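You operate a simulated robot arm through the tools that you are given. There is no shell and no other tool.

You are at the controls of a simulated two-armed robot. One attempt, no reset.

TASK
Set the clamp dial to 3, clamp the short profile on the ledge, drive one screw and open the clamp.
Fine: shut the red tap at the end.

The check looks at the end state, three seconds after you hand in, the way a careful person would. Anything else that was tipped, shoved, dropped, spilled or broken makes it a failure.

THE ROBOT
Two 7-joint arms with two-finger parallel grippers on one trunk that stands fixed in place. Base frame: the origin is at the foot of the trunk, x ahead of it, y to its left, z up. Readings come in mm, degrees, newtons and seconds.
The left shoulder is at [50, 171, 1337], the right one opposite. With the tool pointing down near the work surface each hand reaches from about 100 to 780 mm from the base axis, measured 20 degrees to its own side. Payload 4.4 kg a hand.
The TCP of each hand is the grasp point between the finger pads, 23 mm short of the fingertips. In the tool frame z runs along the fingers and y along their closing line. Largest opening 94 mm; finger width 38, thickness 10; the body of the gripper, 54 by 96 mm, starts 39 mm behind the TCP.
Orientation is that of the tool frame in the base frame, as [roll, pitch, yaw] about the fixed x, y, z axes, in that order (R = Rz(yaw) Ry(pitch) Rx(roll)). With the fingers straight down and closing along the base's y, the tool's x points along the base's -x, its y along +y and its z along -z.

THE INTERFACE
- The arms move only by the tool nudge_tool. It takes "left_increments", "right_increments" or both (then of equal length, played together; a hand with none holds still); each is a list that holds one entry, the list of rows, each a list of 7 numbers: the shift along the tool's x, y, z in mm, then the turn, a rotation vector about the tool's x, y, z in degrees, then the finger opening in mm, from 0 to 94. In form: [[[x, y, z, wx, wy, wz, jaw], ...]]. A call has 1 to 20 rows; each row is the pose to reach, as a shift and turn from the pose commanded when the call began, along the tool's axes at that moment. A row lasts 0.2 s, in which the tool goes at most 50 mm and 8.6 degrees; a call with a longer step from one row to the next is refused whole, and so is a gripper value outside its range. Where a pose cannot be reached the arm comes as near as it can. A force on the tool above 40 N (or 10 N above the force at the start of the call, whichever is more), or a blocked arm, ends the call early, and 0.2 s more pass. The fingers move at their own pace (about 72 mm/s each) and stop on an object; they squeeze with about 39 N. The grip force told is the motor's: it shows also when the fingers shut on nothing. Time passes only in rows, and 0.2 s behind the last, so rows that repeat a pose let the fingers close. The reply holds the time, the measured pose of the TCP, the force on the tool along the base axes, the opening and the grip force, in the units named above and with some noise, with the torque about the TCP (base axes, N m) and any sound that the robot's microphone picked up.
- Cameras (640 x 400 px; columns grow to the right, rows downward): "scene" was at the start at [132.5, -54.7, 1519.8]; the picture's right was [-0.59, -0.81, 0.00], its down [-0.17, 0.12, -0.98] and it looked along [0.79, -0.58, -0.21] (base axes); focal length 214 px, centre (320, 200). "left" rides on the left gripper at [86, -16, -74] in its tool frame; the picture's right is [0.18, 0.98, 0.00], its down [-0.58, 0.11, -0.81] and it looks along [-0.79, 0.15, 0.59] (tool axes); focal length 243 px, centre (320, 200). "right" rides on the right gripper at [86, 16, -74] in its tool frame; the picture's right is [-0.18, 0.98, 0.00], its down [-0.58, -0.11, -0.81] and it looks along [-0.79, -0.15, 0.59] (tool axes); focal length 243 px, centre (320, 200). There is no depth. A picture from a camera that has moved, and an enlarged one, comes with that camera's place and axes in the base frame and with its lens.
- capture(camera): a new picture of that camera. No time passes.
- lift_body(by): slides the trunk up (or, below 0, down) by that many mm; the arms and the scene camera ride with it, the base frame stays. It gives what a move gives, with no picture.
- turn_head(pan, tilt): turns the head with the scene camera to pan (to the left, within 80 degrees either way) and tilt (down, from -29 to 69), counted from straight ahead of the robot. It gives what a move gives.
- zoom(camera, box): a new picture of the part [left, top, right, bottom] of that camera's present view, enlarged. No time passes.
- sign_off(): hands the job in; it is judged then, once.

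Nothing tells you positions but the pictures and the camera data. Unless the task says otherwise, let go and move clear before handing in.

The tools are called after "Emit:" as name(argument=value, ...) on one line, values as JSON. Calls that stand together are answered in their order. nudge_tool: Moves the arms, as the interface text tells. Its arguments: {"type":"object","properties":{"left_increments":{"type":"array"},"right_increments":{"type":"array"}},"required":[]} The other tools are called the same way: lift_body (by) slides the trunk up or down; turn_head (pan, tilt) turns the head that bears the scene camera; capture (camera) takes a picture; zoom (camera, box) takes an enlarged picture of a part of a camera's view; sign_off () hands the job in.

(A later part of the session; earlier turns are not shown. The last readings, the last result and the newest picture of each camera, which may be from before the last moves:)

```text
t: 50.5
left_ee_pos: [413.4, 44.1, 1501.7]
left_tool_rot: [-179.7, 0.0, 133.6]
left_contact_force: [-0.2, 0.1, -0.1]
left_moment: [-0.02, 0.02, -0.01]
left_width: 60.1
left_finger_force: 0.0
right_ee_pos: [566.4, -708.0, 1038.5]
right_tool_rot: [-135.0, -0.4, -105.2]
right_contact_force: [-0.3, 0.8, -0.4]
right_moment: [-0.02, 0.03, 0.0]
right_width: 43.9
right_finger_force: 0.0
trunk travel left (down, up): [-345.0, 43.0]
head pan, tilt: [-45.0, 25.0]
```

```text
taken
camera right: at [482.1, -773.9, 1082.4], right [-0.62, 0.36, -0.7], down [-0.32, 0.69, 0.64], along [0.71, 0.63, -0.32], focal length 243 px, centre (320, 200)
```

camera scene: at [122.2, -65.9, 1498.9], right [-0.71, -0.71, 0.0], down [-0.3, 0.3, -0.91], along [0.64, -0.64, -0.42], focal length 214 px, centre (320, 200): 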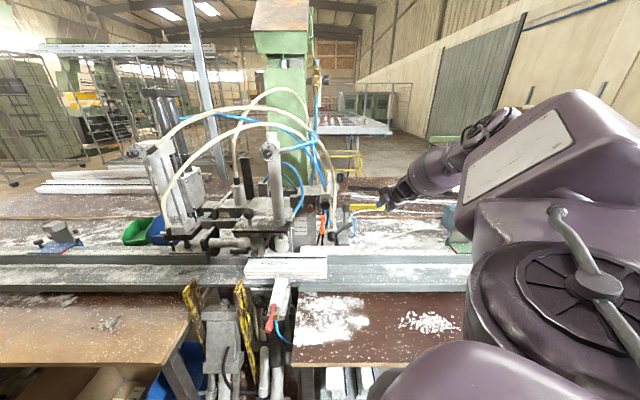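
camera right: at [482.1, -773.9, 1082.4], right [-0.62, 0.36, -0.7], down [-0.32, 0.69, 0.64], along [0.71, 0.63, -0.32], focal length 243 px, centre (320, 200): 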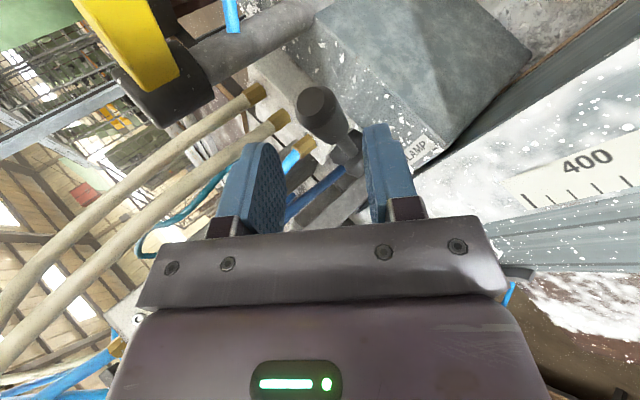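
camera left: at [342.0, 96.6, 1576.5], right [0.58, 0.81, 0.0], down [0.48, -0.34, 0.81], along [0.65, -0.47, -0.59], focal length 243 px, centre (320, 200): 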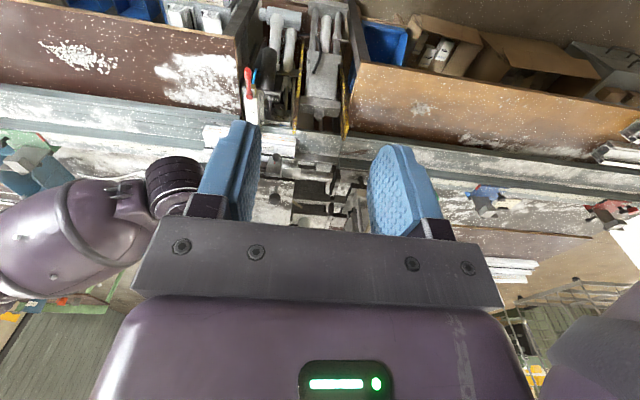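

The knob sits right between the open fingers. Advance and close gently.

Emit:
nudge_tool(right_increments=[[[0, 0, 12, 0, 0, 0, 44], [0, 0, 24, 0, 0, 0, 44], [0, 0, 36, 0, 0, 0, 44], [0, 0, 47, 0, 0, 0, 44], [0, 0, 47, 0, 0, 0, 15], [0, 0, 47, 0, 0, 0, 15], [0, 0, 47, 0, 0, 0, 15]]])

Emit:
zoom(camera="right", box=[180, 60, 460, 235])

```text
t: 52.1
left_ee_pos: [411.3, 45.7, 1502.4]
left_tool_rot: [-179.8, 0.0, 133.6]
left_contact_force: [-0.4, -0.9, 1.1]
left_moment: [0.01, 0.01, -0.02]
left_width: 59.8
left_finger_force: 0.1
right_ee_pos: [596.2, -715.7, 1005.9]
right_tool_rot: [-135.0, -0.6, -105.0]
right_contact_force: [-2.2, 1.2, -6.1]
right_moment: [-1.21, 0.87, 0.24]
right_width: 27.9
right_finger_force: 44.5
trunk travel left (down, up): [-345.0, 43.0]
head pan, tilt: [-45.0, 25.0]
```

```text
2.29 times, centred on (320, 148) of right
camera zoom: at [512.6, -782.0, 1048.6], right [-0.62, 0.35, -0.7], down [-0.32, 0.69, 0.64], along [0.71, 0.63, -0.32], focal length 555 px, centre (320, 320)
```

zoom: 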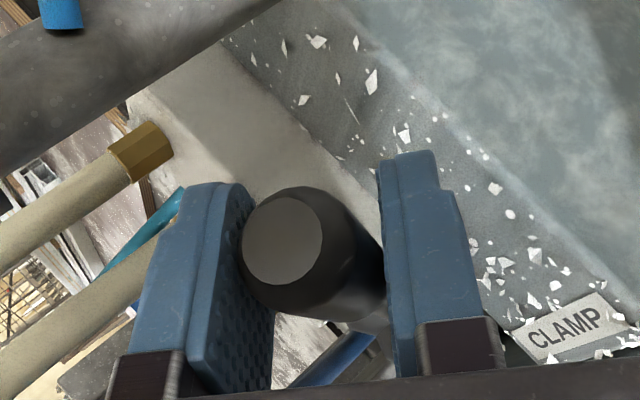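

Gripped (27.9 mm). Now feel for the free direction: first a small pull toward me.

Emit:
nudge_tool(right_increments=[[[-2, 2.4, -2.4, 0, 0, 0, 15], [-4, 4.9, -4.9, 0, 0, 0, 15], [-6, 7.4, -7.4, 0, 0, 0, 15]]])

```text
t: 52.9
left_ee_pos: [412.7, 43.1, 1502.6]
left_tool_rot: [-179.8, 0.0, 133.6]
left_contact_force: [0.7, 0.4, 0.3]
left_moment: [0.02, -0.01, 0.03]
left_width: 59.9
left_finger_force: 0.1
right_ee_pos: [587.2, -710.4, 1006.4]
right_tool_rot: [-135.0, -0.5, -105.2]
right_contact_force: [-0.5, -8.8, -6.9]
right_moment: [-1.46, 1.01, -0.27]
right_width: 25.9
right_finger_force: 44.8
trunk travel left (down, up): [-345.0, 43.0]
head pan, tilt: [-45.0, 25.0]
```

Emit:
zoom(camera="scene", box=[324, 216, 356, 241])

Emit:
zoom(camera="right", box=[180, 60, 460, 235])

```text
16.00 times, centred on (340, 228) of scene
camera zoom: at [122.8, -66.3, 1498.9], right [-0.71, -0.71, 0.0], down [-0.3, 0.3, -0.91], along [0.64, -0.64, -0.42], focal length 3432 px, centre (0, -256)
```

zoom: 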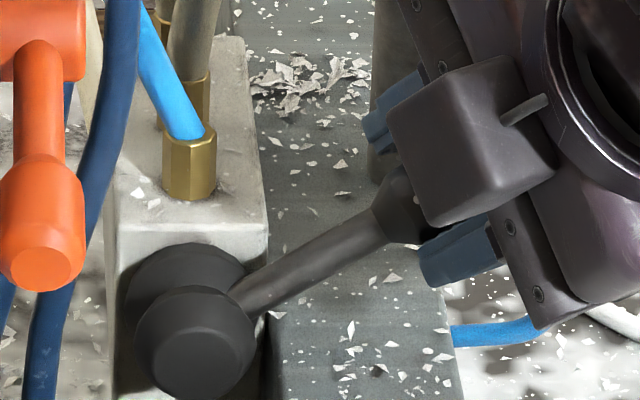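

```text
2.29 times, centred on (320, 148) of right
camera zoom: at [503.4, -775.7, 1049.3], right [-0.62, 0.35, -0.7], down [-0.32, 0.7, 0.64], along [0.71, 0.62, -0.32], focal length 555 px, centre (320, 320)
```

zoom: 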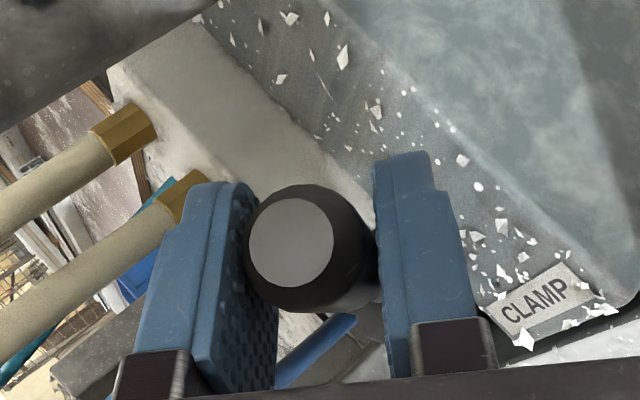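

The lever came along with the hand: it swings toward me. I'll keep pulling it along its arc in small steps and listen.

Emit:
nudge_tool(right_increments=[[[-2, 4, -4, 0, 0, 0, 15], [-4.4, 8, -8, 0, 0, 0, 15], [-6.6, 12.2, -12.2, 0, 0, 0, 15]]])

Emit:
zoom(camera="scene", box=[250, 180, 378, 260])

Emit:
zoom(camera="right", box=[180, 60, 460, 235])

```text
t: 53.7
left_ee_pos: [412.6, 45.2, 1503.1]
left_tool_rot: [-179.7, 0.0, 133.6]
left_contact_force: [0.1, 0.3, 0.5]
left_moment: [0.0, 0.0, -0.01]
left_width: 60.1
left_finger_force: 0.2
right_ee_pos: [574.6, -697.0, 1007.9]
right_tool_rot: [-134.8, -0.3, -105.0]
right_contact_force: [5.2, -8.9, -0.9]
right_moment: [-0.63, 0.19, -0.73]
right_width: 23.6
right_finger_force: 45.5
trunk travel left (down, up): [-345.0, 43.0]
head pan, tilt: [-45.0, 25.0]
```

```text
5.00 times, centred on (314, 220) of scene
camera zoom: at [123.0, -65.6, 1499.0], right [-0.71, -0.71, 0.0], down [-0.3, 0.3, -0.91], along [0.64, -0.64, -0.42], focal length 1072 px, centre (350, 100)
```

zoom: 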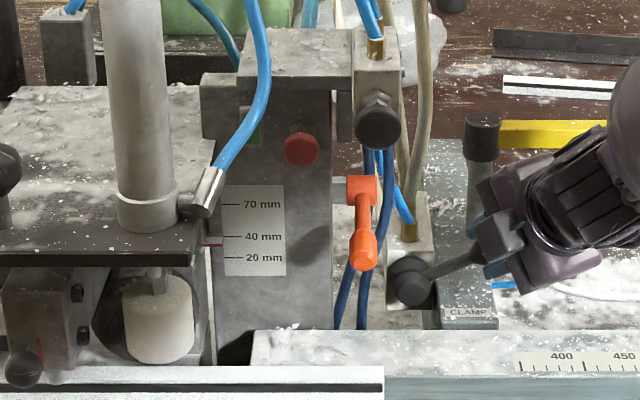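

```text
2.29 times, centred on (320, 148) of right
camera zoom: at [490.7, -762.9, 1049.8], right [-0.62, 0.36, -0.7], down [-0.33, 0.69, 0.64], along [0.71, 0.63, -0.32], focal length 555 px, centre (320, 320)
```

zoom: 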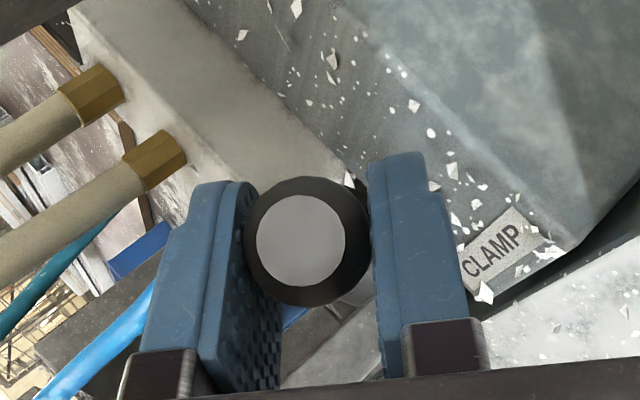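

It keeps coming freely. Continue along the arc.

Emit:
nudge_tool(right_increments=[[[-4, 5.4, -4.5, 0, 0, 0, 15], [-9, 10.8, -8.5, 0, 0, 0, 15], [-14.5, 16.2, -11.5, 0, 0, 0, 15], [-20.1, 21.5, -14.1, 0, 0, 0, 15]]])

Emit:
zoom(camera="scene", box=[250, 180, 378, 260])

Emit:
zoom(camera="right", box=[180, 60, 460, 235])

```text
t: 54.6
left_ee_pos: [411.7, 43.9, 1503.6]
left_tool_rot: [-179.8, 0.0, 133.6]
left_contact_force: [-0.4, 0.4, -0.9]
left_moment: [0.0, 0.0, 0.03]
left_width: 60.1
left_finger_force: 0.0
right_ee_pos: [560.9, -677.5, 1008.5]
right_tool_rot: [-134.1, -0.2, -105.4]
right_contact_force: [3.4, -1.7, -1.1]
right_moment: [0.54, -1.31, -0.01]
right_width: 25.5
right_finger_force: 45.1
trunk travel left (down, up): [-345.0, 43.0]
head pan, tilt: [-45.0, 25.0]
stopped in row 4 (right hand): the force on the tool passed its limit at 44 N (the readings are from after the stop); the commanded pose is now the measured one
```

```text
5.00 times, centred on (314, 220) of scene
camera zoom: at [122.3, -65.5, 1498.8], right [-0.71, -0.71, 0.0], down [-0.3, 0.3, -0.91], along [0.64, -0.64, -0.42], focal length 1072 px, centre (350, 100)
```

zoom: 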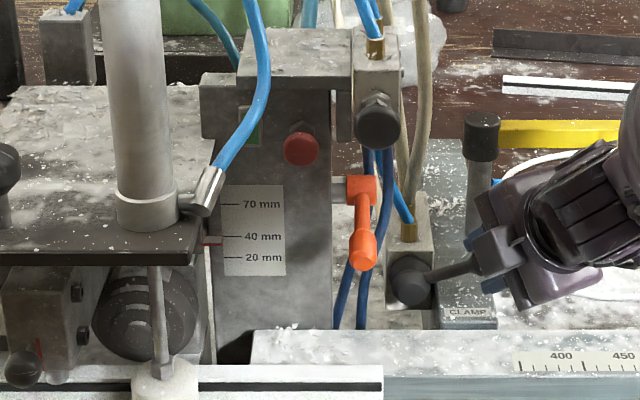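

```text
2.29 times, centred on (320, 148) of right
camera zoom: at [476.7, -743.5, 1050.4], right [-0.61, 0.36, -0.71], down [-0.33, 0.7, 0.64], along [0.72, 0.62, -0.31], focal length 555 px, centre (320, 320)
```

zoom: 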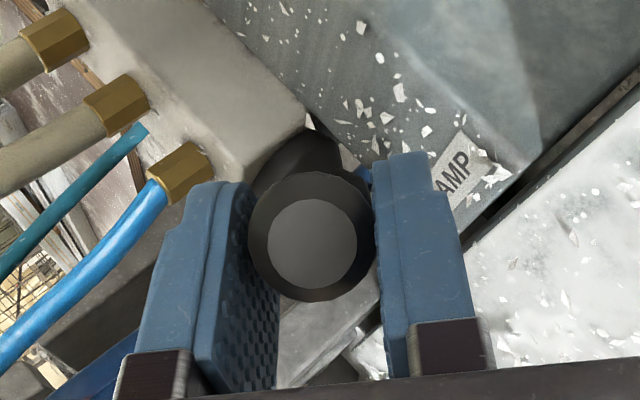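

The clamp foot has come down onto the profile. Let me check it closely.

Emit:
zoom(camera="scene", box=[232, 230, 344, 300])

Emit:
zoom(camera="scene", box=[290, 190, 330, 215])

Emit:
zoom(camera="scene", box=[120, 130, 310, 260])

```text
5.71 times, centred on (288, 265) of scene
camera zoom: at [122.3, -65.5, 1498.8], right [-0.71, -0.71, 0.0], down [-0.3, 0.3, -0.91], along [0.64, -0.64, -0.42], focal length 1226 px, centre (503, -171)
```

zoom: 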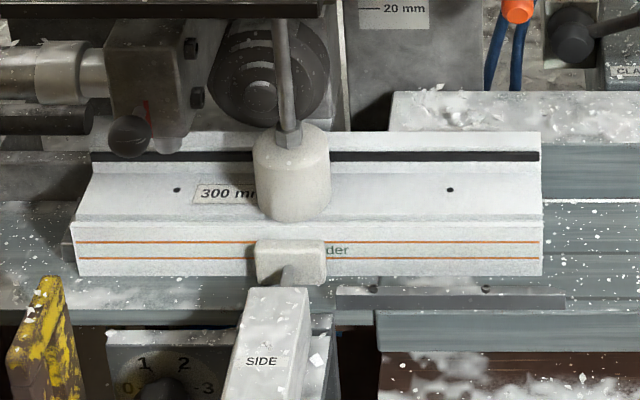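

```text
16.00 times, centred on (310, 202) of scene
camera zoom: at [122.3, -65.5, 1498.8], right [-0.71, -0.71, 0.0], down [-0.3, 0.3, -0.91], along [0.64, -0.64, -0.42], focal length 3432 px, centre (480, 160)
```

zoom: 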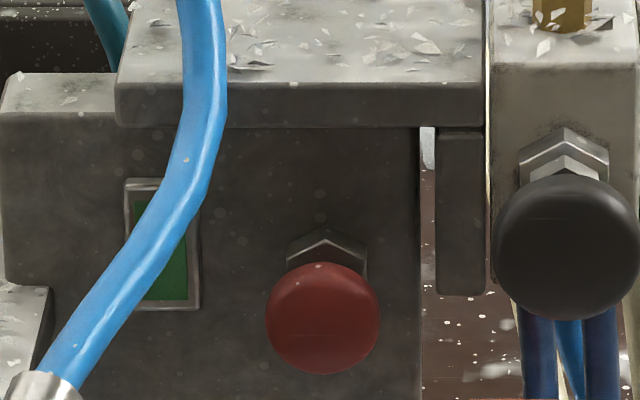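

```text
3.08 times, centred on (215, 195) of scene
camera zoom: at [122.3, -65.5, 1498.8], right [-0.71, -0.71, 0.0], down [-0.3, 0.3, -0.91], along [0.64, -0.64, -0.42], focal length 660 px, centre (643, 215)
```

zoom: 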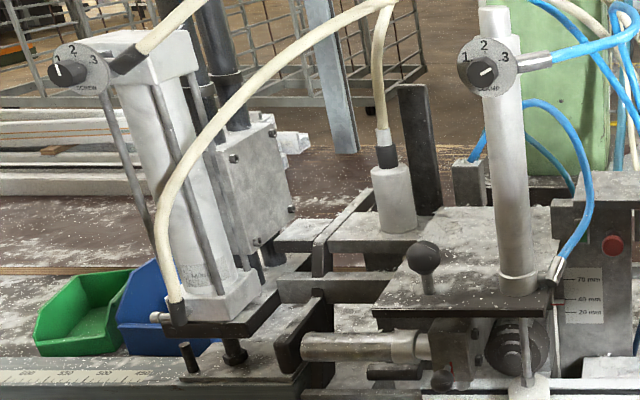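

Both the top clamp and the side pad now hold the profile. I'll release the lever and back away to see that it stays clamped.

Emit:
nudge_tool(right_increments=[[[0, 0, 0, 0, 0, 0, 30], [0, 0, 0, 0, 0, 0, 46], [0, 0, 0, 0, 0, 0, 46], [0, 0, -20, 0, 0, 0, 46], [0, 0, -50, 0, 0, 0, 46], [0, 0, -80, 0, 0, 0, 46]]])

Emit:
capture(camera="right")

Emit:
zoom(camera="scene", box=[230, 180, 390, 280])

```text
t: 56.0
left_ee_pos: [411.5, 46.3, 1504.4]
left_tool_rot: [-179.8, 0.0, 133.7]
left_contact_force: [-1.1, 0.9, 1.1]
left_moment: [-0.02, 0.02, -0.01]
left_width: 60.2
left_finger_force: 0.0
right_ee_pos: [503.8, -661.3, 1065.9]
right_tool_rot: [-134.2, -0.4, -105.4]
right_contact_force: [0.4, 0.9, 0.2]
right_moment: [0.02, 0.0, 0.01]
right_width: 46.0
right_finger_force: 0.0
trunk travel left (down, up): [-345.0, 43.0]
head pan, tilt: [-45.0, 25.0]
```

```text
taken
camera right: at [419.4, -727.3, 1107.0], right [-0.61, 0.35, -0.71], down [-0.33, 0.7, 0.64], along [0.72, 0.62, -0.31], focal length 243 px, centre (320, 200)
```

right: 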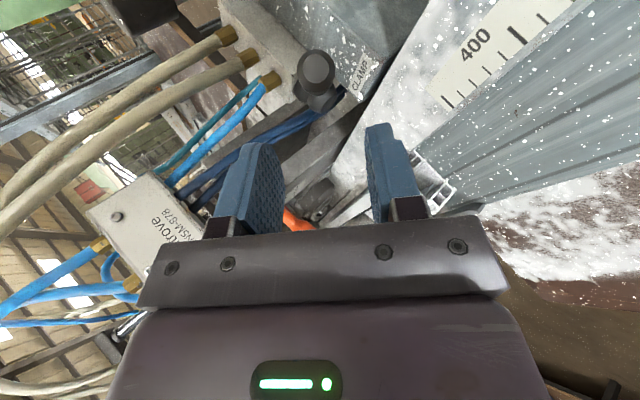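

```text
4.00 times, centred on (310, 230) of scene
camera zoom: at [121.5, -64.1, 1499.1], right [-0.71, -0.71, 0.0], down [-0.3, 0.3, -0.91], along [0.64, -0.64, -0.42], focal length 858 px, centre (360, 80)
```

zoom: 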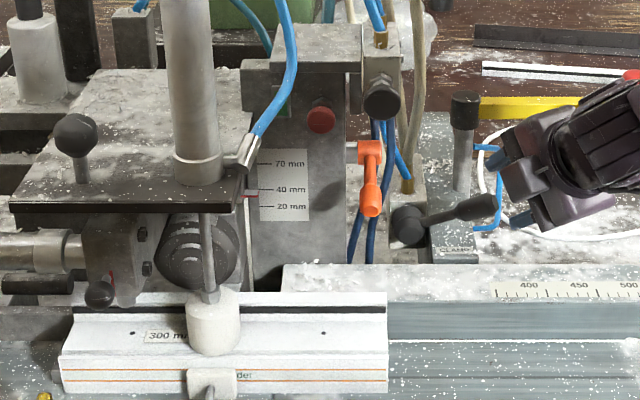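

The lever stays put and the profile stays clamped. Next I'll reorient the right hand to point straight at the black mushroom button at about u=-21, v=812, z=1159.

Emit:
nudge_tool(right_increments=[[[-10, 0, -18, 0, 5.3, 5.3, 46], [-20, -1, -36, 0, 10.6, 10.6, 20], [-31, -2, -55, 0, 15.9, 15.9, 0], [-41.5, -2.9, -73.5, 0, 21.2, 21.2, 0]]])

Emit:
nudge_tool(right_increments=[[[-5, -1, -2.6, 2.9, -2.9, 7.1, 0], [-10, -2, -5.3, 5.9, -5.9, 14.1, 0], [-15, -3, -8, 8.8, -8.8, 21.2, 0], [-20, -4, -10.6, 11.7, -11.7, 28.3, 0], [-25, -5, -13, 14.7, -14.7, 35.4, 0], [-30, -5.5, -16, 17.6, -17.6, 42.4, 0], [-35, -6, -18.5, 20.5, -20.5, 49.5, 0], [-40, -7, -21, 23.5, -23.5, 56.6, 0], [-45, -8, -24, 26.4, -26.4, 63.7, 0], [-50, -9, -26.5, 29.3, -29.3, 70.7, 0], [-55, -10, -29, 32.3, -32.3, 77.8, 0], [-60, -10.6, -31.8, 35.2, -35.2, 84.9, 0]]])

Emit:
capture(camera="scene")

Emit:
capture(camera="right")

```text
t: 57.0
left_ee_pos: [412.7, 46.4, 1503.1]
left_tool_rot: [-179.8, 0.2, 133.6]
left_contact_force: [0.3, -0.5, -0.1]
left_moment: [0.0, -0.02, 0.02]
left_width: 59.9
left_finger_force: 0.1
right_ee_pos: [466.3, -607.5, 1117.5]
right_tool_rot: [-134.1, -0.1, -135.5]
right_contact_force: [-0.2, 0.5, 0.0]
right_moment: [-0.01, 0.04, 0.01]
right_width: 0.0
right_finger_force: 39.0
trunk travel left (down, up): [-345.0, 43.0]
head pan, tilt: [-45.0, 25.0]
```

```text
t: 59.6
left_ee_pos: [411.4, 46.5, 1503.8]
left_tool_rot: [-179.9, 0.1, 133.6]
left_contact_force: [0.4, 1.2, -0.1]
left_moment: [0.02, 0.0, -0.02]
left_width: 60.0
left_finger_force: 0.1
right_ee_pos: [402.3, -650.1, 1124.3]
right_tool_rot: [91.5, 85.8, 55.5]
right_contact_force: [0.6, 0.0, 0.7]
right_moment: [0.01, 0.04, -0.01]
right_width: 0.0
right_finger_force: 39.4
right hand out of reach, approached as far as the arm can: row 4, 5, 6, 7, 8, 9, 10, 11, 12
trunk travel left (down, up): [-345.0, 43.0]
head pan, tilt: [-45.0, 25.0]
```

```text
taken
camera scene: at [122.3, -64.2, 1499.0], right [-0.71, -0.71, 0.0], down [-0.3, 0.3, -0.91], along [0.64, -0.64, -0.42], focal length 214 px, centre (320, 200)
```

scene: 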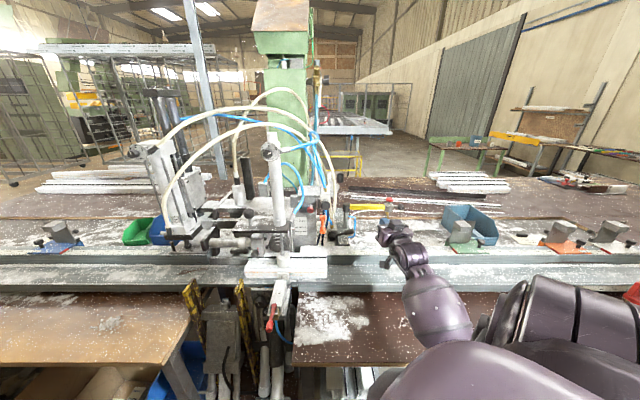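

```text
taken
camera right: at [355.5, -587.4, 1040.2], right [0.57, 0.78, 0.26], down [-0.74, 0.35, 0.57], along [0.36, -0.52, 0.78], focal length 243 px, centre (320, 200)
```

right: 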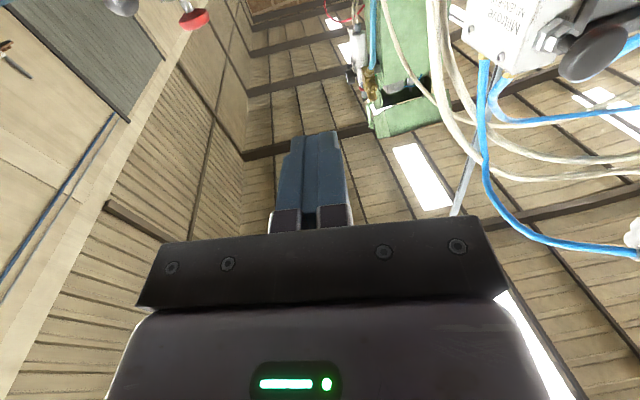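

The arm took a different posture and stopped to the right of the target, but it's clear of everything and the fingers point level toward the bench. I'll slide it left to in front of the black button.

Emit:
nudge_tool(right_increments=[[[-2, 24, 5, 1.1, 0, 0, 0], [-5, 48, 10, 2.2, 0, 0, 0], [-8, 73, 15, 3.4, 0, 0, 0], [-10, 97, 20, 4.5, 0, 0, 0], [-13, 121, 25, 5.6, 0, 0, 0], [-16, 145, 30, 6.8, 0, 0, 0], [-18, 170, 35, 8, 0, 0, 0], [-21, 194, 40, 9, 0, 0, 0]]])

Emit:
capture(camera="scene")

Emit:
capture(camera="right")

```text
t: 61.4
left_ee_pos: [414.7, 45.5, 1502.1]
left_tool_rot: [-179.8, 0.0, 133.6]
left_contact_force: [0.2, 1.2, -0.6]
left_moment: [0.0, 0.04, 0.03]
left_width: 59.9
left_finger_force: 0.0
right_ee_pos: [441.9, -656.3, 1147.7]
right_tool_rot: [101.0, 82.5, 65.4]
right_contact_force: [0.2, -0.5, -0.7]
right_moment: [-0.03, 0.0, 0.02]
right_width: 0.1
right_finger_force: 40.0
right hand out of reach, approached as far as the arm can: row 1, 2, 3, 4, 5, 6, 7, 8
trunk travel left (down, up): [-345.0, 43.0]
head pan, tilt: [-45.0, 25.0]
```

```text
taken
camera scene: at [124.2, -65.0, 1498.8], right [-0.71, -0.71, 0.0], down [-0.3, 0.3, -0.91], along [0.64, -0.64, -0.42], focal length 214 px, centre (320, 200)
```

scene: 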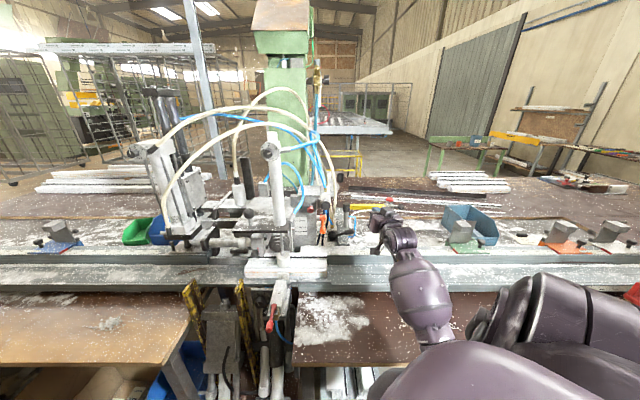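

```text
taken
camera right: at [396.2, -590.0, 1067.2], right [0.56, 0.77, 0.31], down [-0.75, 0.31, 0.58], along [0.35, -0.56, 0.75], focal length 243 px, centre (320, 200)
```

right: 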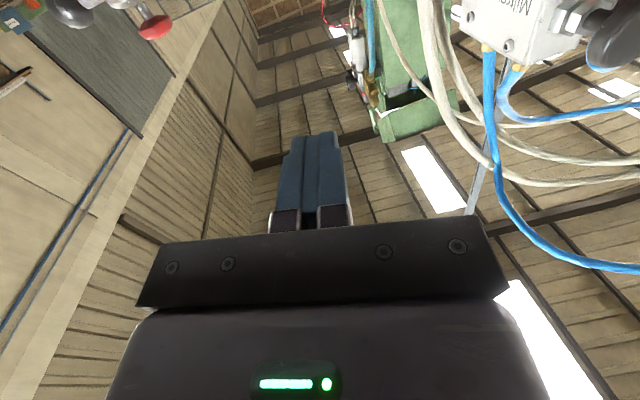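

The wrist is caught at a joint limit in this posture. I'll undo that rotation to return to the earlier, roomier posture.

Emit:
nudge_tool(right_increments=[[[2, 4, -2, -2.9, 2.9, -7.1, 0], [4, 9, -5, -5.9, 5.9, -14.1, 0], [6, 13, -7, -8.8, 8.8, -21.2, 0], [8, 18, -9, -11.7, 11.7, -28.3, 0], [11, 22, -12, -14.7, 14.7, -35.4, 0], [13, 27, -14, -17.6, 17.6, -42.4, 0], [15, 31, -16, -20.5, 20.5, -49.5, 0], [17, 36, -18, -23.5, 23.5, -56.6, 0], [19, 40, -21, -26.4, 26.4, -63.7, 0], [21, 45, -23, -29.3, 29.3, -70.7, 0], [23, 49, -25, -32.3, 32.3, -77.8, 0], [25, 53, -28, -35.2, 35.2, -84.9, 0]]])

Emit:
capture(camera="scene")

```text
t: 64.0
left_ee_pos: [412.2, 46.2, 1503.1]
left_tool_rot: [-179.8, 0.0, 133.6]
left_contact_force: [0.5, 1.0, 0.5]
left_moment: [0.0, -0.01, -0.01]
left_width: 60.0
left_finger_force: 0.0
right_ee_pos: [449.8, -592.4, 1131.4]
right_tool_rot: [-136.4, 7.2, -125.6]
right_contact_force: [0.0, -0.1, 1.0]
right_moment: [-0.02, 0.0, -0.01]
right_width: 0.0
right_finger_force: 39.5
trunk travel left (down, up): [-345.0, 43.0]
head pan, tilt: [-45.0, 25.0]
```

```text
taken
camera scene: at [123.2, -64.0, 1498.9], right [-0.71, -0.71, 0.0], down [-0.3, 0.3, -0.91], along [0.64, -0.64, -0.42], focal length 214 px, centre (320, 200)
```

scene: 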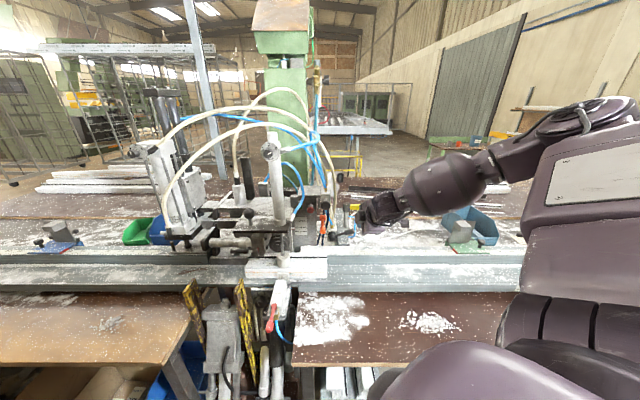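

Back in the roomy posture. Now roll the hand to upright, then move left in front of the button while keeping the tilt.

Emit:
nudge_tool(right_increments=[[[0, 0, 0, 0, 0, 8.2, 0], [0, 0, 0, 0, 0, 16.4, 0], [0, 0, 0, 0, 0, 24.6, 0], [0, 0, 0, 0, 0, 32.8, 0], [0, 0, 0, 0, 0, 41, 0], [0, 0, 0, 0, 0, 49.2, 0], [0, 0, 0, 0, 0, 57.4, 0], [0, 0, 0, 0, 0, 65.6, 0], [0, 0, 0, 0, 0, 73.8, 0], [0, 0, 0, 0, 0, 82, 0], [0, 0, 0, 0, 0, 90, 0]]])

```text
t: 66.4
left_ee_pos: [412.7, 45.6, 1502.2]
left_tool_rot: [-179.8, 0.0, 133.6]
left_contact_force: [-0.3, 0.3, 0.9]
left_moment: [-0.01, -0.01, -0.01]
left_width: 60.1
left_finger_force: 0.0
right_ee_pos: [449.8, -593.0, 1132.1]
right_tool_rot: [169.7, 43.2, 137.3]
right_contact_force: [-0.6, -0.1, -0.1]
right_moment: [-0.01, 0.0, 0.01]
right_width: 0.0
right_finger_force: 39.1
trunk travel left (down, up): [-345.0, 43.0]
head pan, tilt: [-45.0, 25.0]
```

Emit:
nudge_tool(right_increments=[[[-6, 20, 1.7, 2, -2.8, 0, 0], [-12, 40, 3.4, 4, -5.6, 0, 0], [-18, 61, 5, 6, -8.4, 0, 0], [-24, 81, 6.7, 8, -11.3, 0, 0], [-30, 101, 8.4, 10, -14.1, 0, 0], [-35.6, 121.6, 10.1, 12, -16.9, 0, 0]]])

Emit:
capture(camera="right")

Emit:
capture(camera="scene")

```text
t: 67.8
left_ee_pos: [413.6, 46.2, 1502.5]
left_tool_rot: [-179.7, 0.0, 133.6]
left_contact_force: [0.4, -0.2, -0.9]
left_moment: [-0.01, -0.01, -0.01]
left_width: 60.3
left_finger_force: 0.1
right_ee_pos: [545.1, -517.2, 1163.2]
right_tool_rot: [-179.9, 60.0, 135.0]
right_contact_force: [0.4, 0.2, -0.5]
right_moment: [0.0, -0.01, 0.0]
right_width: 0.1
right_finger_force: 39.5
trunk travel left (down, up): [-345.0, 43.0]
head pan, tilt: [-45.0, 25.0]
```

```text
taken
camera right: at [481.8, -428.3, 1127.5], right [0.76, 0.63, 0.16], down [-0.36, 0.21, 0.91], along [0.54, -0.75, 0.39], focal length 243 px, centre (320, 200)
```

right: 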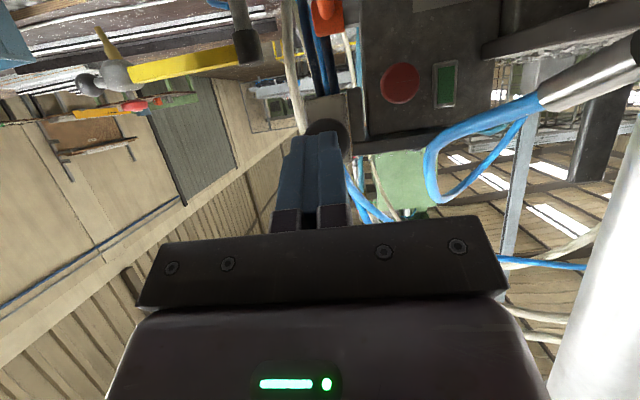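

```text
taken
camera scene: at [123.2, -64.4, 1498.9], right [-0.71, -0.71, 0.0], down [-0.3, 0.3, -0.91], along [0.64, -0.64, -0.42], focal length 214 px, centre (320, 200)
```

scene: 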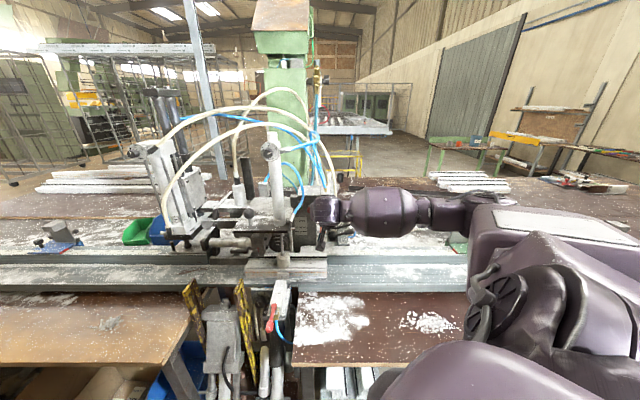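

Emit:
zoom(camera="right", box=[250, 40, 490, 190])

```text
2.67 times, centred on (370, 115) of right
camera zoom: at [481.8, -428.3, 1127.5], right [0.76, 0.63, 0.16], down [-0.36, 0.21, 0.91], along [0.54, -0.75, 0.39], focal length 647 px, centre (187, 427)
```

zoom: 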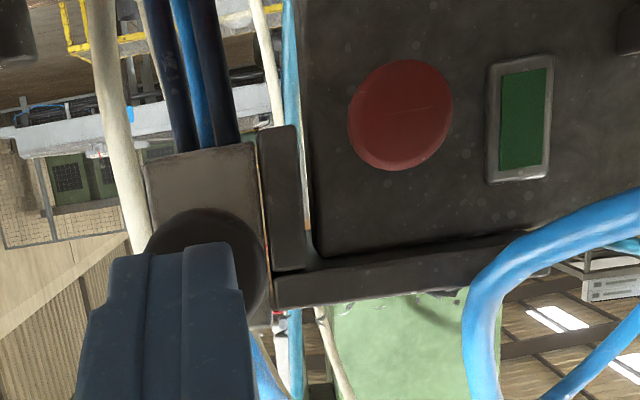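

The button centre is confirmed at u=-22, v≈812, z=1158. I'll level the fingers nearly horizontal with tips about 20 mm in front of it.

Emit:
nudge_tool(right_increments=[[[-1.2, 0.6, 4.5, 0, -6.3, 0, 0], [-2.4, 1.2, 9, 0, -12.6, 0, 0], [-3.6, 1.8, 13.5, 0, -18.9, 0, 0], [-4.7, 2.3, 18.1, 0, -25, 0, 0]]])

Emit:
zoom(camera="right", box=[200, 40, 440, 190])

Emit:
zoom(camera="scene", box=[270, 180, 366, 240])

```text
t: 68.8
left_ee_pos: [411.6, 46.0, 1504.3]
left_tool_rot: [-180.0, 0.0, 133.5]
left_contact_force: [-0.9, -0.3, 0.6]
left_moment: [0.01, -0.02, -0.03]
left_width: 60.0
left_finger_force: 0.0
right_ee_pos: [555.1, -504.4, 1160.2]
right_tool_rot: [179.9, 63.7, 136.4]
right_contact_force: [0.2, -0.4, 0.4]
right_moment: [0.06, -0.03, 0.0]
right_width: 0.0
right_finger_force: 39.3
right hand out of reach, approached as far as the arm can: row 1, 2, 3, 4
trunk travel left (down, up): [-345.0, 43.0]
head pan, tilt: [-45.0, 25.0]
```

```text
2.67 times, centred on (320, 115) of right
camera zoom: at [491.0, -419.7, 1115.8], right [0.73, 0.66, 0.17], down [-0.41, 0.24, 0.88], along [0.54, -0.71, 0.45], focal length 647 px, centre (320, 427)
```

zoom: 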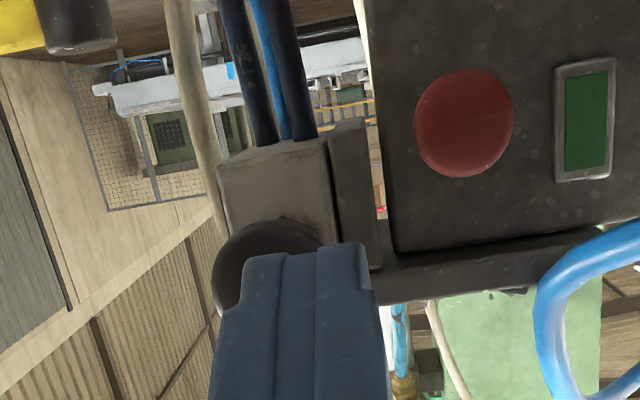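

```text
6.67 times, centred on (318, 210) of scene
camera zoom: at [122.1, -65.5, 1499.0], right [-0.71, -0.71, 0.0], down [-0.3, 0.3, -0.91], along [0.64, -0.64, -0.42], focal length 1430 px, centre (333, 133)
```

zoom: 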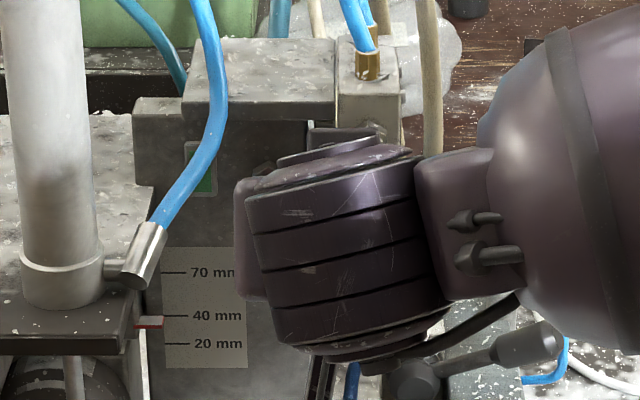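

Level isn't reachable here, but a 60° pose is fine for pressing. I'll re-centre on the button at that tilt.

Emit:
nudge_tool(right_increments=[[[0.3, -5, 6, 0.4, 1.2, 0.2, 0], [0.7, -10, 12, 0.8, 2.4, 0.4, 0], [1, -14, 18.3, 1.3, 3.7, 0.6, 0]]])

Emit:
zoom(camera="right", box=[200, 40, 440, 190])

```text
t: 69.6
left_ee_pos: [411.4, 45.9, 1503.0]
left_tool_rot: [-179.8, 0.0, 133.6]
left_contact_force: [-1.2, -0.5, 0.3]
left_moment: [0.0, 0.01, 0.02]
left_width: 59.8
left_finger_force: 0.0
right_ee_pos: [557.8, -523.5, 1151.3]
right_tool_rot: [-179.8, 59.9, 135.4]
right_contact_force: [0.0, 0.2, 1.0]
right_moment: [0.02, -0.01, 0.0]
right_width: 0.0
right_finger_force: 38.8
trunk travel left (down, up): [-345.0, 43.0]
head pan, tilt: [-45.0, 25.0]
```

```text
2.67 times, centred on (320, 115) of right
camera zoom: at [493.1, -436.8, 1113.8], right [0.76, 0.63, 0.16], down [-0.36, 0.21, 0.91], along [0.54, -0.75, 0.39], focal length 647 px, centre (320, 427)
```

zoom: 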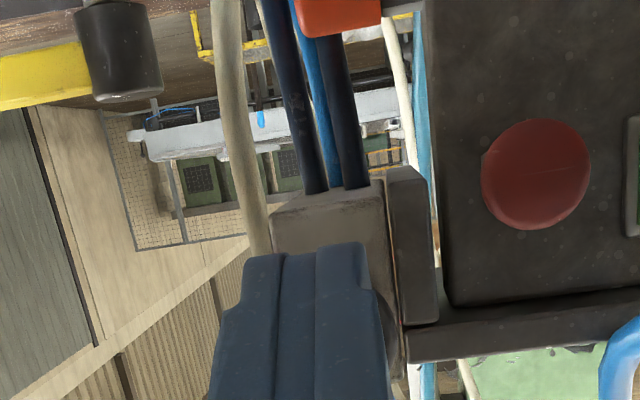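

Aligned. Now I'll press the button once, gently, watching the force and listening.

Emit:
nudge_tool(right_increments=[[[-3.5, 0, 6.1, 0, 0, 0, 0], [-6, 0, 10.4, 0, 0, 0, 0], [-8, 0, 13.9, 0, 0, 0, 0], [-9.5, 0, 16.5, 0, 0, 0, 0], [-11, 0, 19, 0, 0, 0, 0]]])

Emit:
zoom(camera="right", box=[200, 40, 440, 190])

```text
t: 70.8
left_ee_pos: [410.5, 47.7, 1503.5]
left_tool_rot: [-179.8, 0.0, 133.5]
left_contact_force: [0.9, -0.6, 0.0]
left_moment: [-0.02, -0.02, -0.03]
left_width: 60.0
left_finger_force: 0.1
right_ee_pos: [572.2, -538.2, 1150.1]
right_tool_rot: [-179.8, 60.0, 135.4]
right_contact_force: [-4.4, 2.7, -0.4]
right_moment: [0.01, -0.01, -0.01]
right_width: 0.2
right_finger_force: 39.3
trunk travel left (down, up): [-345.0, 43.0]
head pan, tilt: [-45.0, 25.0]
```

```text
2.67 times, centred on (320, 115) of right
camera zoom: at [508.1, -451.2, 1113.9], right [0.76, 0.63, 0.16], down [-0.36, 0.21, 0.91], along [0.54, -0.75, 0.39], focal length 647 px, centre (320, 427)
```

zoom: 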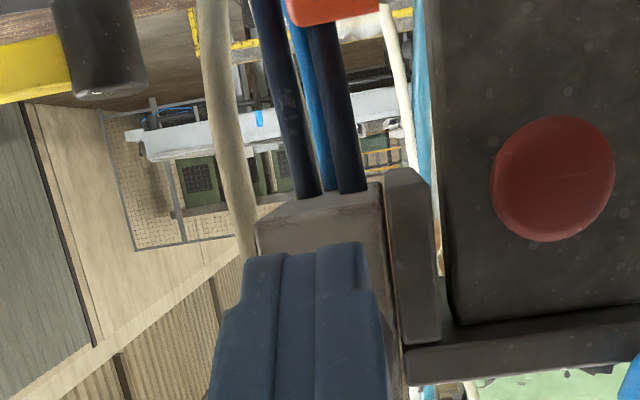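

Light contact, about 5 N. Press further a few millimetres.

Emit:
nudge_tool(right_increments=[[[-1, 0, 1.7, 0, 0, 0, 0], [-2, 0, 3.5, 0, 0, 0, 0], [-3, 0, 5.2, 0, 0, 0, 0], [-4, 0, 7, 0, 0, 0, 0]]])

Emit:
zoom(camera="scene", box=[150, 180, 342, 300])

```text
t: 71.8
left_ee_pos: [407.4, 48.7, 1503.7]
left_tool_rot: [-179.9, 0.2, 133.6]
left_contact_force: [-0.9, 0.2, -0.4]
left_moment: [0.0, -0.04, 0.0]
left_width: 60.1
left_finger_force: 0.1
right_ee_pos: [575.6, -542.3, 1151.1]
right_tool_rot: [-179.8, 59.8, 135.6]
right_contact_force: [-29.9, 21.7, -5.2]
right_moment: [-0.12, 0.08, -0.23]
right_width: 0.0
right_finger_force: 39.1
trunk travel left (down, up): [-345.0, 43.0]
head pan, tilt: [-45.0, 25.0]
heard: click
```

```text
3.33 times, centred on (246, 240) of scene
camera zoom: at [118.7, -62.0, 1499.4], right [-0.71, -0.71, 0.0], down [-0.3, 0.3, -0.91], along [0.64, -0.64, -0.42], focal length 715 px, centre (567, 67)
```

zoom: 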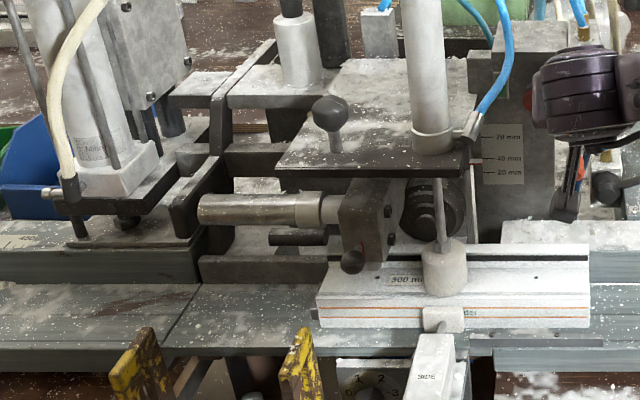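

A click was heard. I'll release the button now and look at what happened at the profile.

Emit:
nudge_tool(right_increments=[[[3, 0, -5, 0, 0, 0, 0], [8, 0, -14, 0, 0, 0, 0], [14, 0, -25, 0, 0, 0, 0]]])

Emit:
zoom(camera="scene", box=[230, 230, 342, 300])

Emit:
zoom(camera="scene", box=[200, 220, 300, 285])

Emit:
zoom(camera="left", box=[150, 110, 350, 235])

```text
t: 72.6
left_ee_pos: [413.0, 45.9, 1503.6]
left_tool_rot: [-179.8, 0.0, 133.6]
left_contact_force: [-0.9, 0.2, 0.5]
left_moment: [0.02, -0.02, 0.01]
left_width: 60.0
left_finger_force: 0.1
right_ee_pos: [560.2, -525.9, 1150.2]
right_tool_rot: [-179.9, 60.1, 135.1]
right_contact_force: [0.4, 0.6, -0.9]
right_moment: [0.0, 0.0, -0.02]
right_width: 0.3
right_finger_force: 38.9
trunk travel left (down, up): [-345.0, 43.0]
head pan, tilt: [-45.0, 25.0]
```

```text
5.71 times, centred on (286, 265) of scene
camera zoom: at [122.6, -64.8, 1499.0], right [-0.71, -0.71, 0.0], down [-0.3, 0.3, -0.91], along [0.64, -0.64, -0.42], focal length 1226 px, centre (514, -171)
```

zoom: 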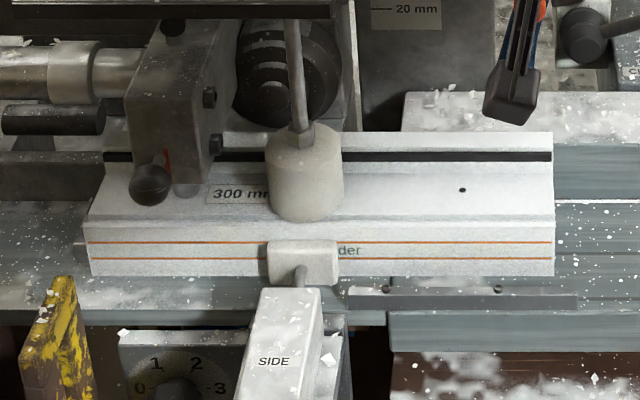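

```text
6.15 times, centred on (250, 252) of scene
camera zoom: at [122.6, -64.8, 1499.0], right [-0.71, -0.71, 0.0], down [-0.3, 0.3, -0.91], along [0.64, -0.64, -0.42], focal length 1320 px, centre (751, -123)
```

zoom: 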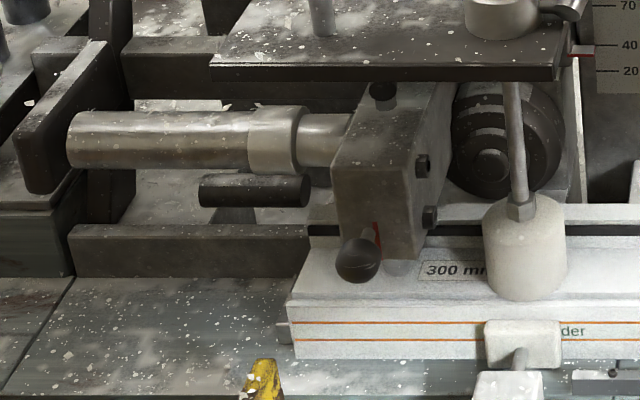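

```text
3.20 times, centred on (250, 172) of left
camera zoom: at [340.7, 97.5, 1577.1], right [0.58, 0.81, 0.0], down [0.48, -0.34, 0.81], along [0.65, -0.47, -0.59], focal length 776 px, centre (544, 288)
```

zoom: 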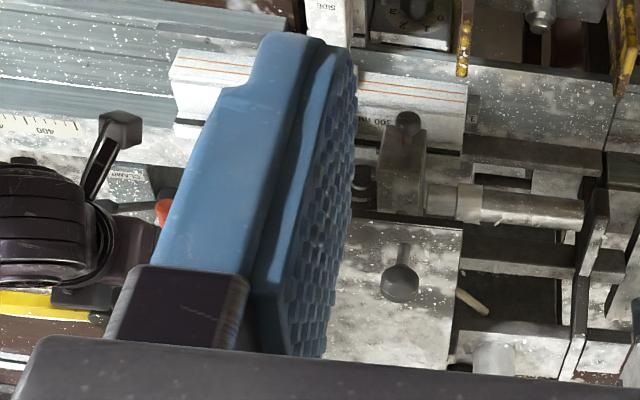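

The screw head block has moved out over the profile's left hole—the screw cycle is running. I'll wait in place for it to finish.

Emit:
nudge_tool(right_increments=[[[0, 0, 0, 0, 0, 0, 0], [0, 0, 0, 0, 0, 0, 0], [0, 0, 0, 0, 0, 0, 0], [0, 0, 0, 0, 0, 0, 0], [0, 0, 0, 0, 0, 0, 0]]])

Emit:
zoom(camera="scene", box=[200, 220, 300, 285])

```text
t: 73.8
left_ee_pos: [412.2, 45.5, 1503.6]
left_tool_rot: [-179.8, 0.0, 133.6]
left_contact_force: [0.3, -0.3, -0.5]
left_moment: [-0.02, -0.01, -0.01]
left_width: 59.9
left_finger_force: 0.0
right_ee_pos: [559.3, -524.8, 1150.9]
right_tool_rot: [-179.8, 60.0, 135.4]
right_contact_force: [0.9, 0.2, -0.4]
right_moment: [0.02, 0.05, -0.02]
right_width: 0.4
right_finger_force: 38.9
trunk travel left (down, up): [-345.0, 43.0]
head pan, tilt: [-45.0, 25.0]
```

```text
6.15 times, centred on (250, 252) of scene
camera zoom: at [122.4, -64.7, 1499.0], right [-0.71, -0.71, 0.0], down [-0.3, 0.3, -0.91], along [0.64, -0.64, -0.42], focal length 1320 px, centre (751, -123)
```

zoom: 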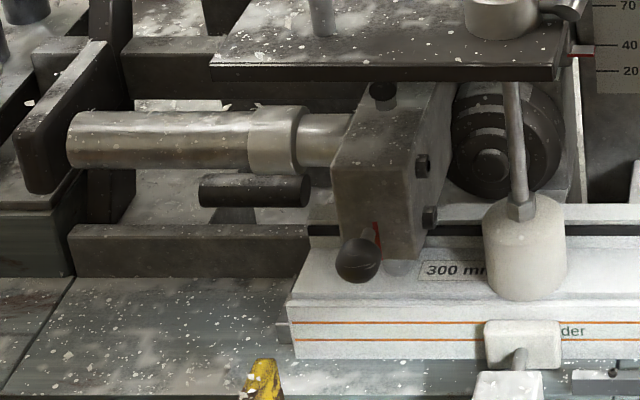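

The head has come down and is staying there. Let me wait a bit longer and look at the button and head from other angles.

Emit:
nudge_tool(right_increments=[[[10, -10, -10, 0, 0, 0, 0], [20, -30, -20, 0, 0, 0, 0], [30, -60, -20, 0, 0, 0, 0], [30, -90, -20, 0, 0, 0, 0], [30, -90, -20, 0, 0, 0, 0], [30, -90, -20, 0, 0, 0, 0], [30, -90, -20, 0, 0, 0, 0], [30, -90, -20, 0, 0, 0, 0]]])

Emit:
zoom(camera="scene", box=[200, 180, 360, 280])

Emit:
zoom(camera="scene", box=[290, 190, 338, 220])

Emit:
zoom(camera="scene", box=[236, 235, 284, 270])

```text
t: 75.6
left_ee_pos: [411.6, 46.2, 1503.3]
left_tool_rot: [-179.8, 0.0, 133.6]
left_contact_force: [-0.7, -0.4, -0.4]
left_moment: [-0.02, -0.01, 0.04]
left_width: 59.9
left_finger_force: 0.0
right_ee_pos: [471.9, -565.6, 1136.3]
right_tool_rot: [-179.8, 60.0, 135.2]
right_contact_force: [0.1, -0.7, 0.0]
right_moment: [0.02, 0.02, 0.01]
right_width: 0.2
right_finger_force: 38.8
trunk travel left (down, up): [-345.0, 43.0]
head pan, tilt: [-45.0, 25.0]
```

```text
4.00 times, centred on (280, 230) of scene
camera zoom: at [122.2, -64.8, 1499.0], right [-0.71, -0.71, 0.0], down [-0.3, 0.3, -0.91], along [0.64, -0.64, -0.42], focal length 858 px, centre (480, 80)
```

zoom: 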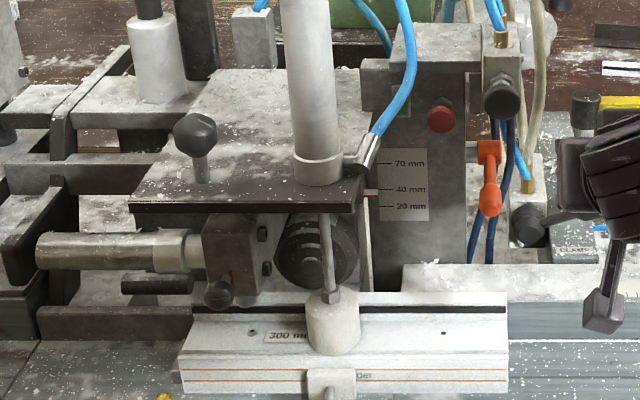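

```text
13.33 times, centred on (314, 205) of scene
camera zoom: at [122.2, -64.8, 1499.0], right [-0.71, -0.71, 0.0], down [-0.3, 0.3, -0.91], along [0.64, -0.64, -0.42], focal length 2860 px, centre (400, 133)
```

zoom: 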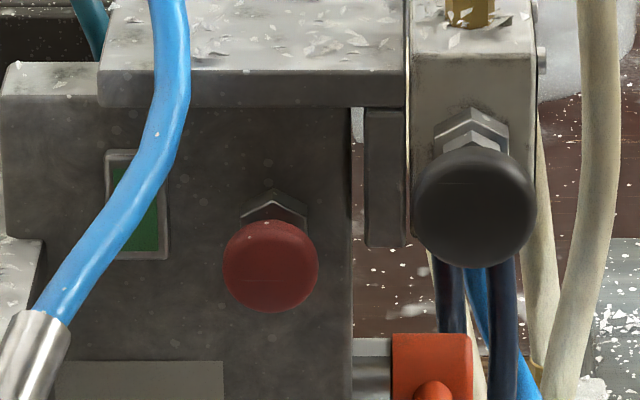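

```text
11.43 times, centred on (260, 252) of scene
camera zoom: at [122.2, -64.8, 1499.0], right [-0.71, -0.71, 0.0], down [-0.3, 0.3, -0.91], along [0.64, -0.64, -0.42], focal length 2451 px, centre (1006, -400)
```

zoom: 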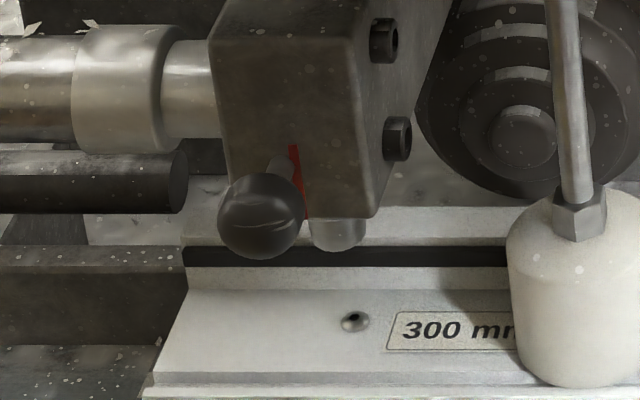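

A screw head now sits in the left hole and the head has returned home: one screw is driven. Now I'll bring the fingertips in front of the lever's knob to push it back away from me and open the clamp.

Emit:
nudge_tool(right_increments=[[[6, -5, 28, 0, 0, 0, 0], [11, -9, 56, 0, 0, 0, 0], [17, -14, 84, 0, 0, 0, 0], [23, -18, 112, 0, 0, 0, 0], [36, -18, 128, 0, 0, 0, 0], [48, -18, 144, 0, 0, 0, 0]]])

Emit:
capture(camera="right")

Emit:
zoom(camera="scene", box=[280, 190, 392, 260])

```text
t: 77.0
left_ee_pos: [413.7, 41.4, 1502.2]
left_tool_rot: [-179.9, -0.3, 133.4]
left_contact_force: [1.2, -1.4, 0.0]
left_moment: [0.06, 0.0, 0.01]
left_width: 60.2
left_finger_force: 0.1
right_ee_pos: [510.9, -714.0, 1086.9]
right_tool_rot: [179.9, 60.0, 135.1]
right_contact_force: [1.5, -1.4, 1.5]
right_moment: [0.1, 0.14, -0.01]
right_width: 0.1
right_finger_force: 39.2
right hand out of reach, approached as far as the arm can: row 1, 2, 3, 4, 5, 6
trunk travel left (down, up): [-345.0, 43.0]
head pan, tilt: [-45.0, 25.0]
```

```text
taken
camera right: at [446.4, -626.4, 1050.8], right [0.76, 0.63, 0.16], down [-0.37, 0.21, 0.91], along [0.54, -0.75, 0.39], focal length 243 px, centre (320, 200)
```

right: 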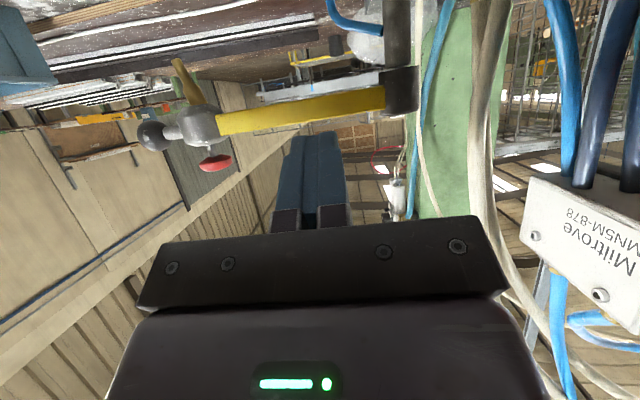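

```text
5.71 times, centred on (336, 225) of scene
camera zoom: at [125.1, -68.3, 1498.5], right [-0.71, -0.71, 0.0], down [-0.3, 0.3, -0.9], along [0.64, -0.64, -0.43], focal length 1226 px, centre (229, 57)
```

zoom: 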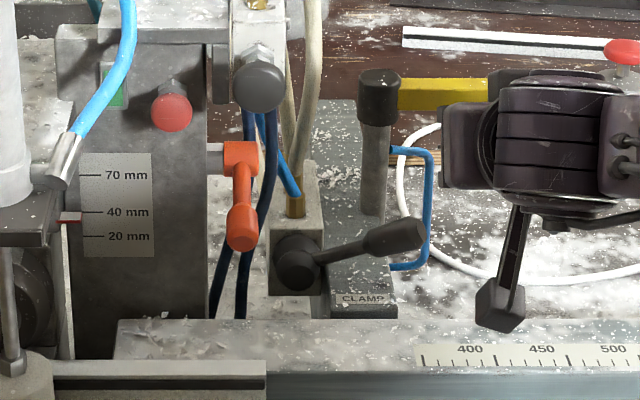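

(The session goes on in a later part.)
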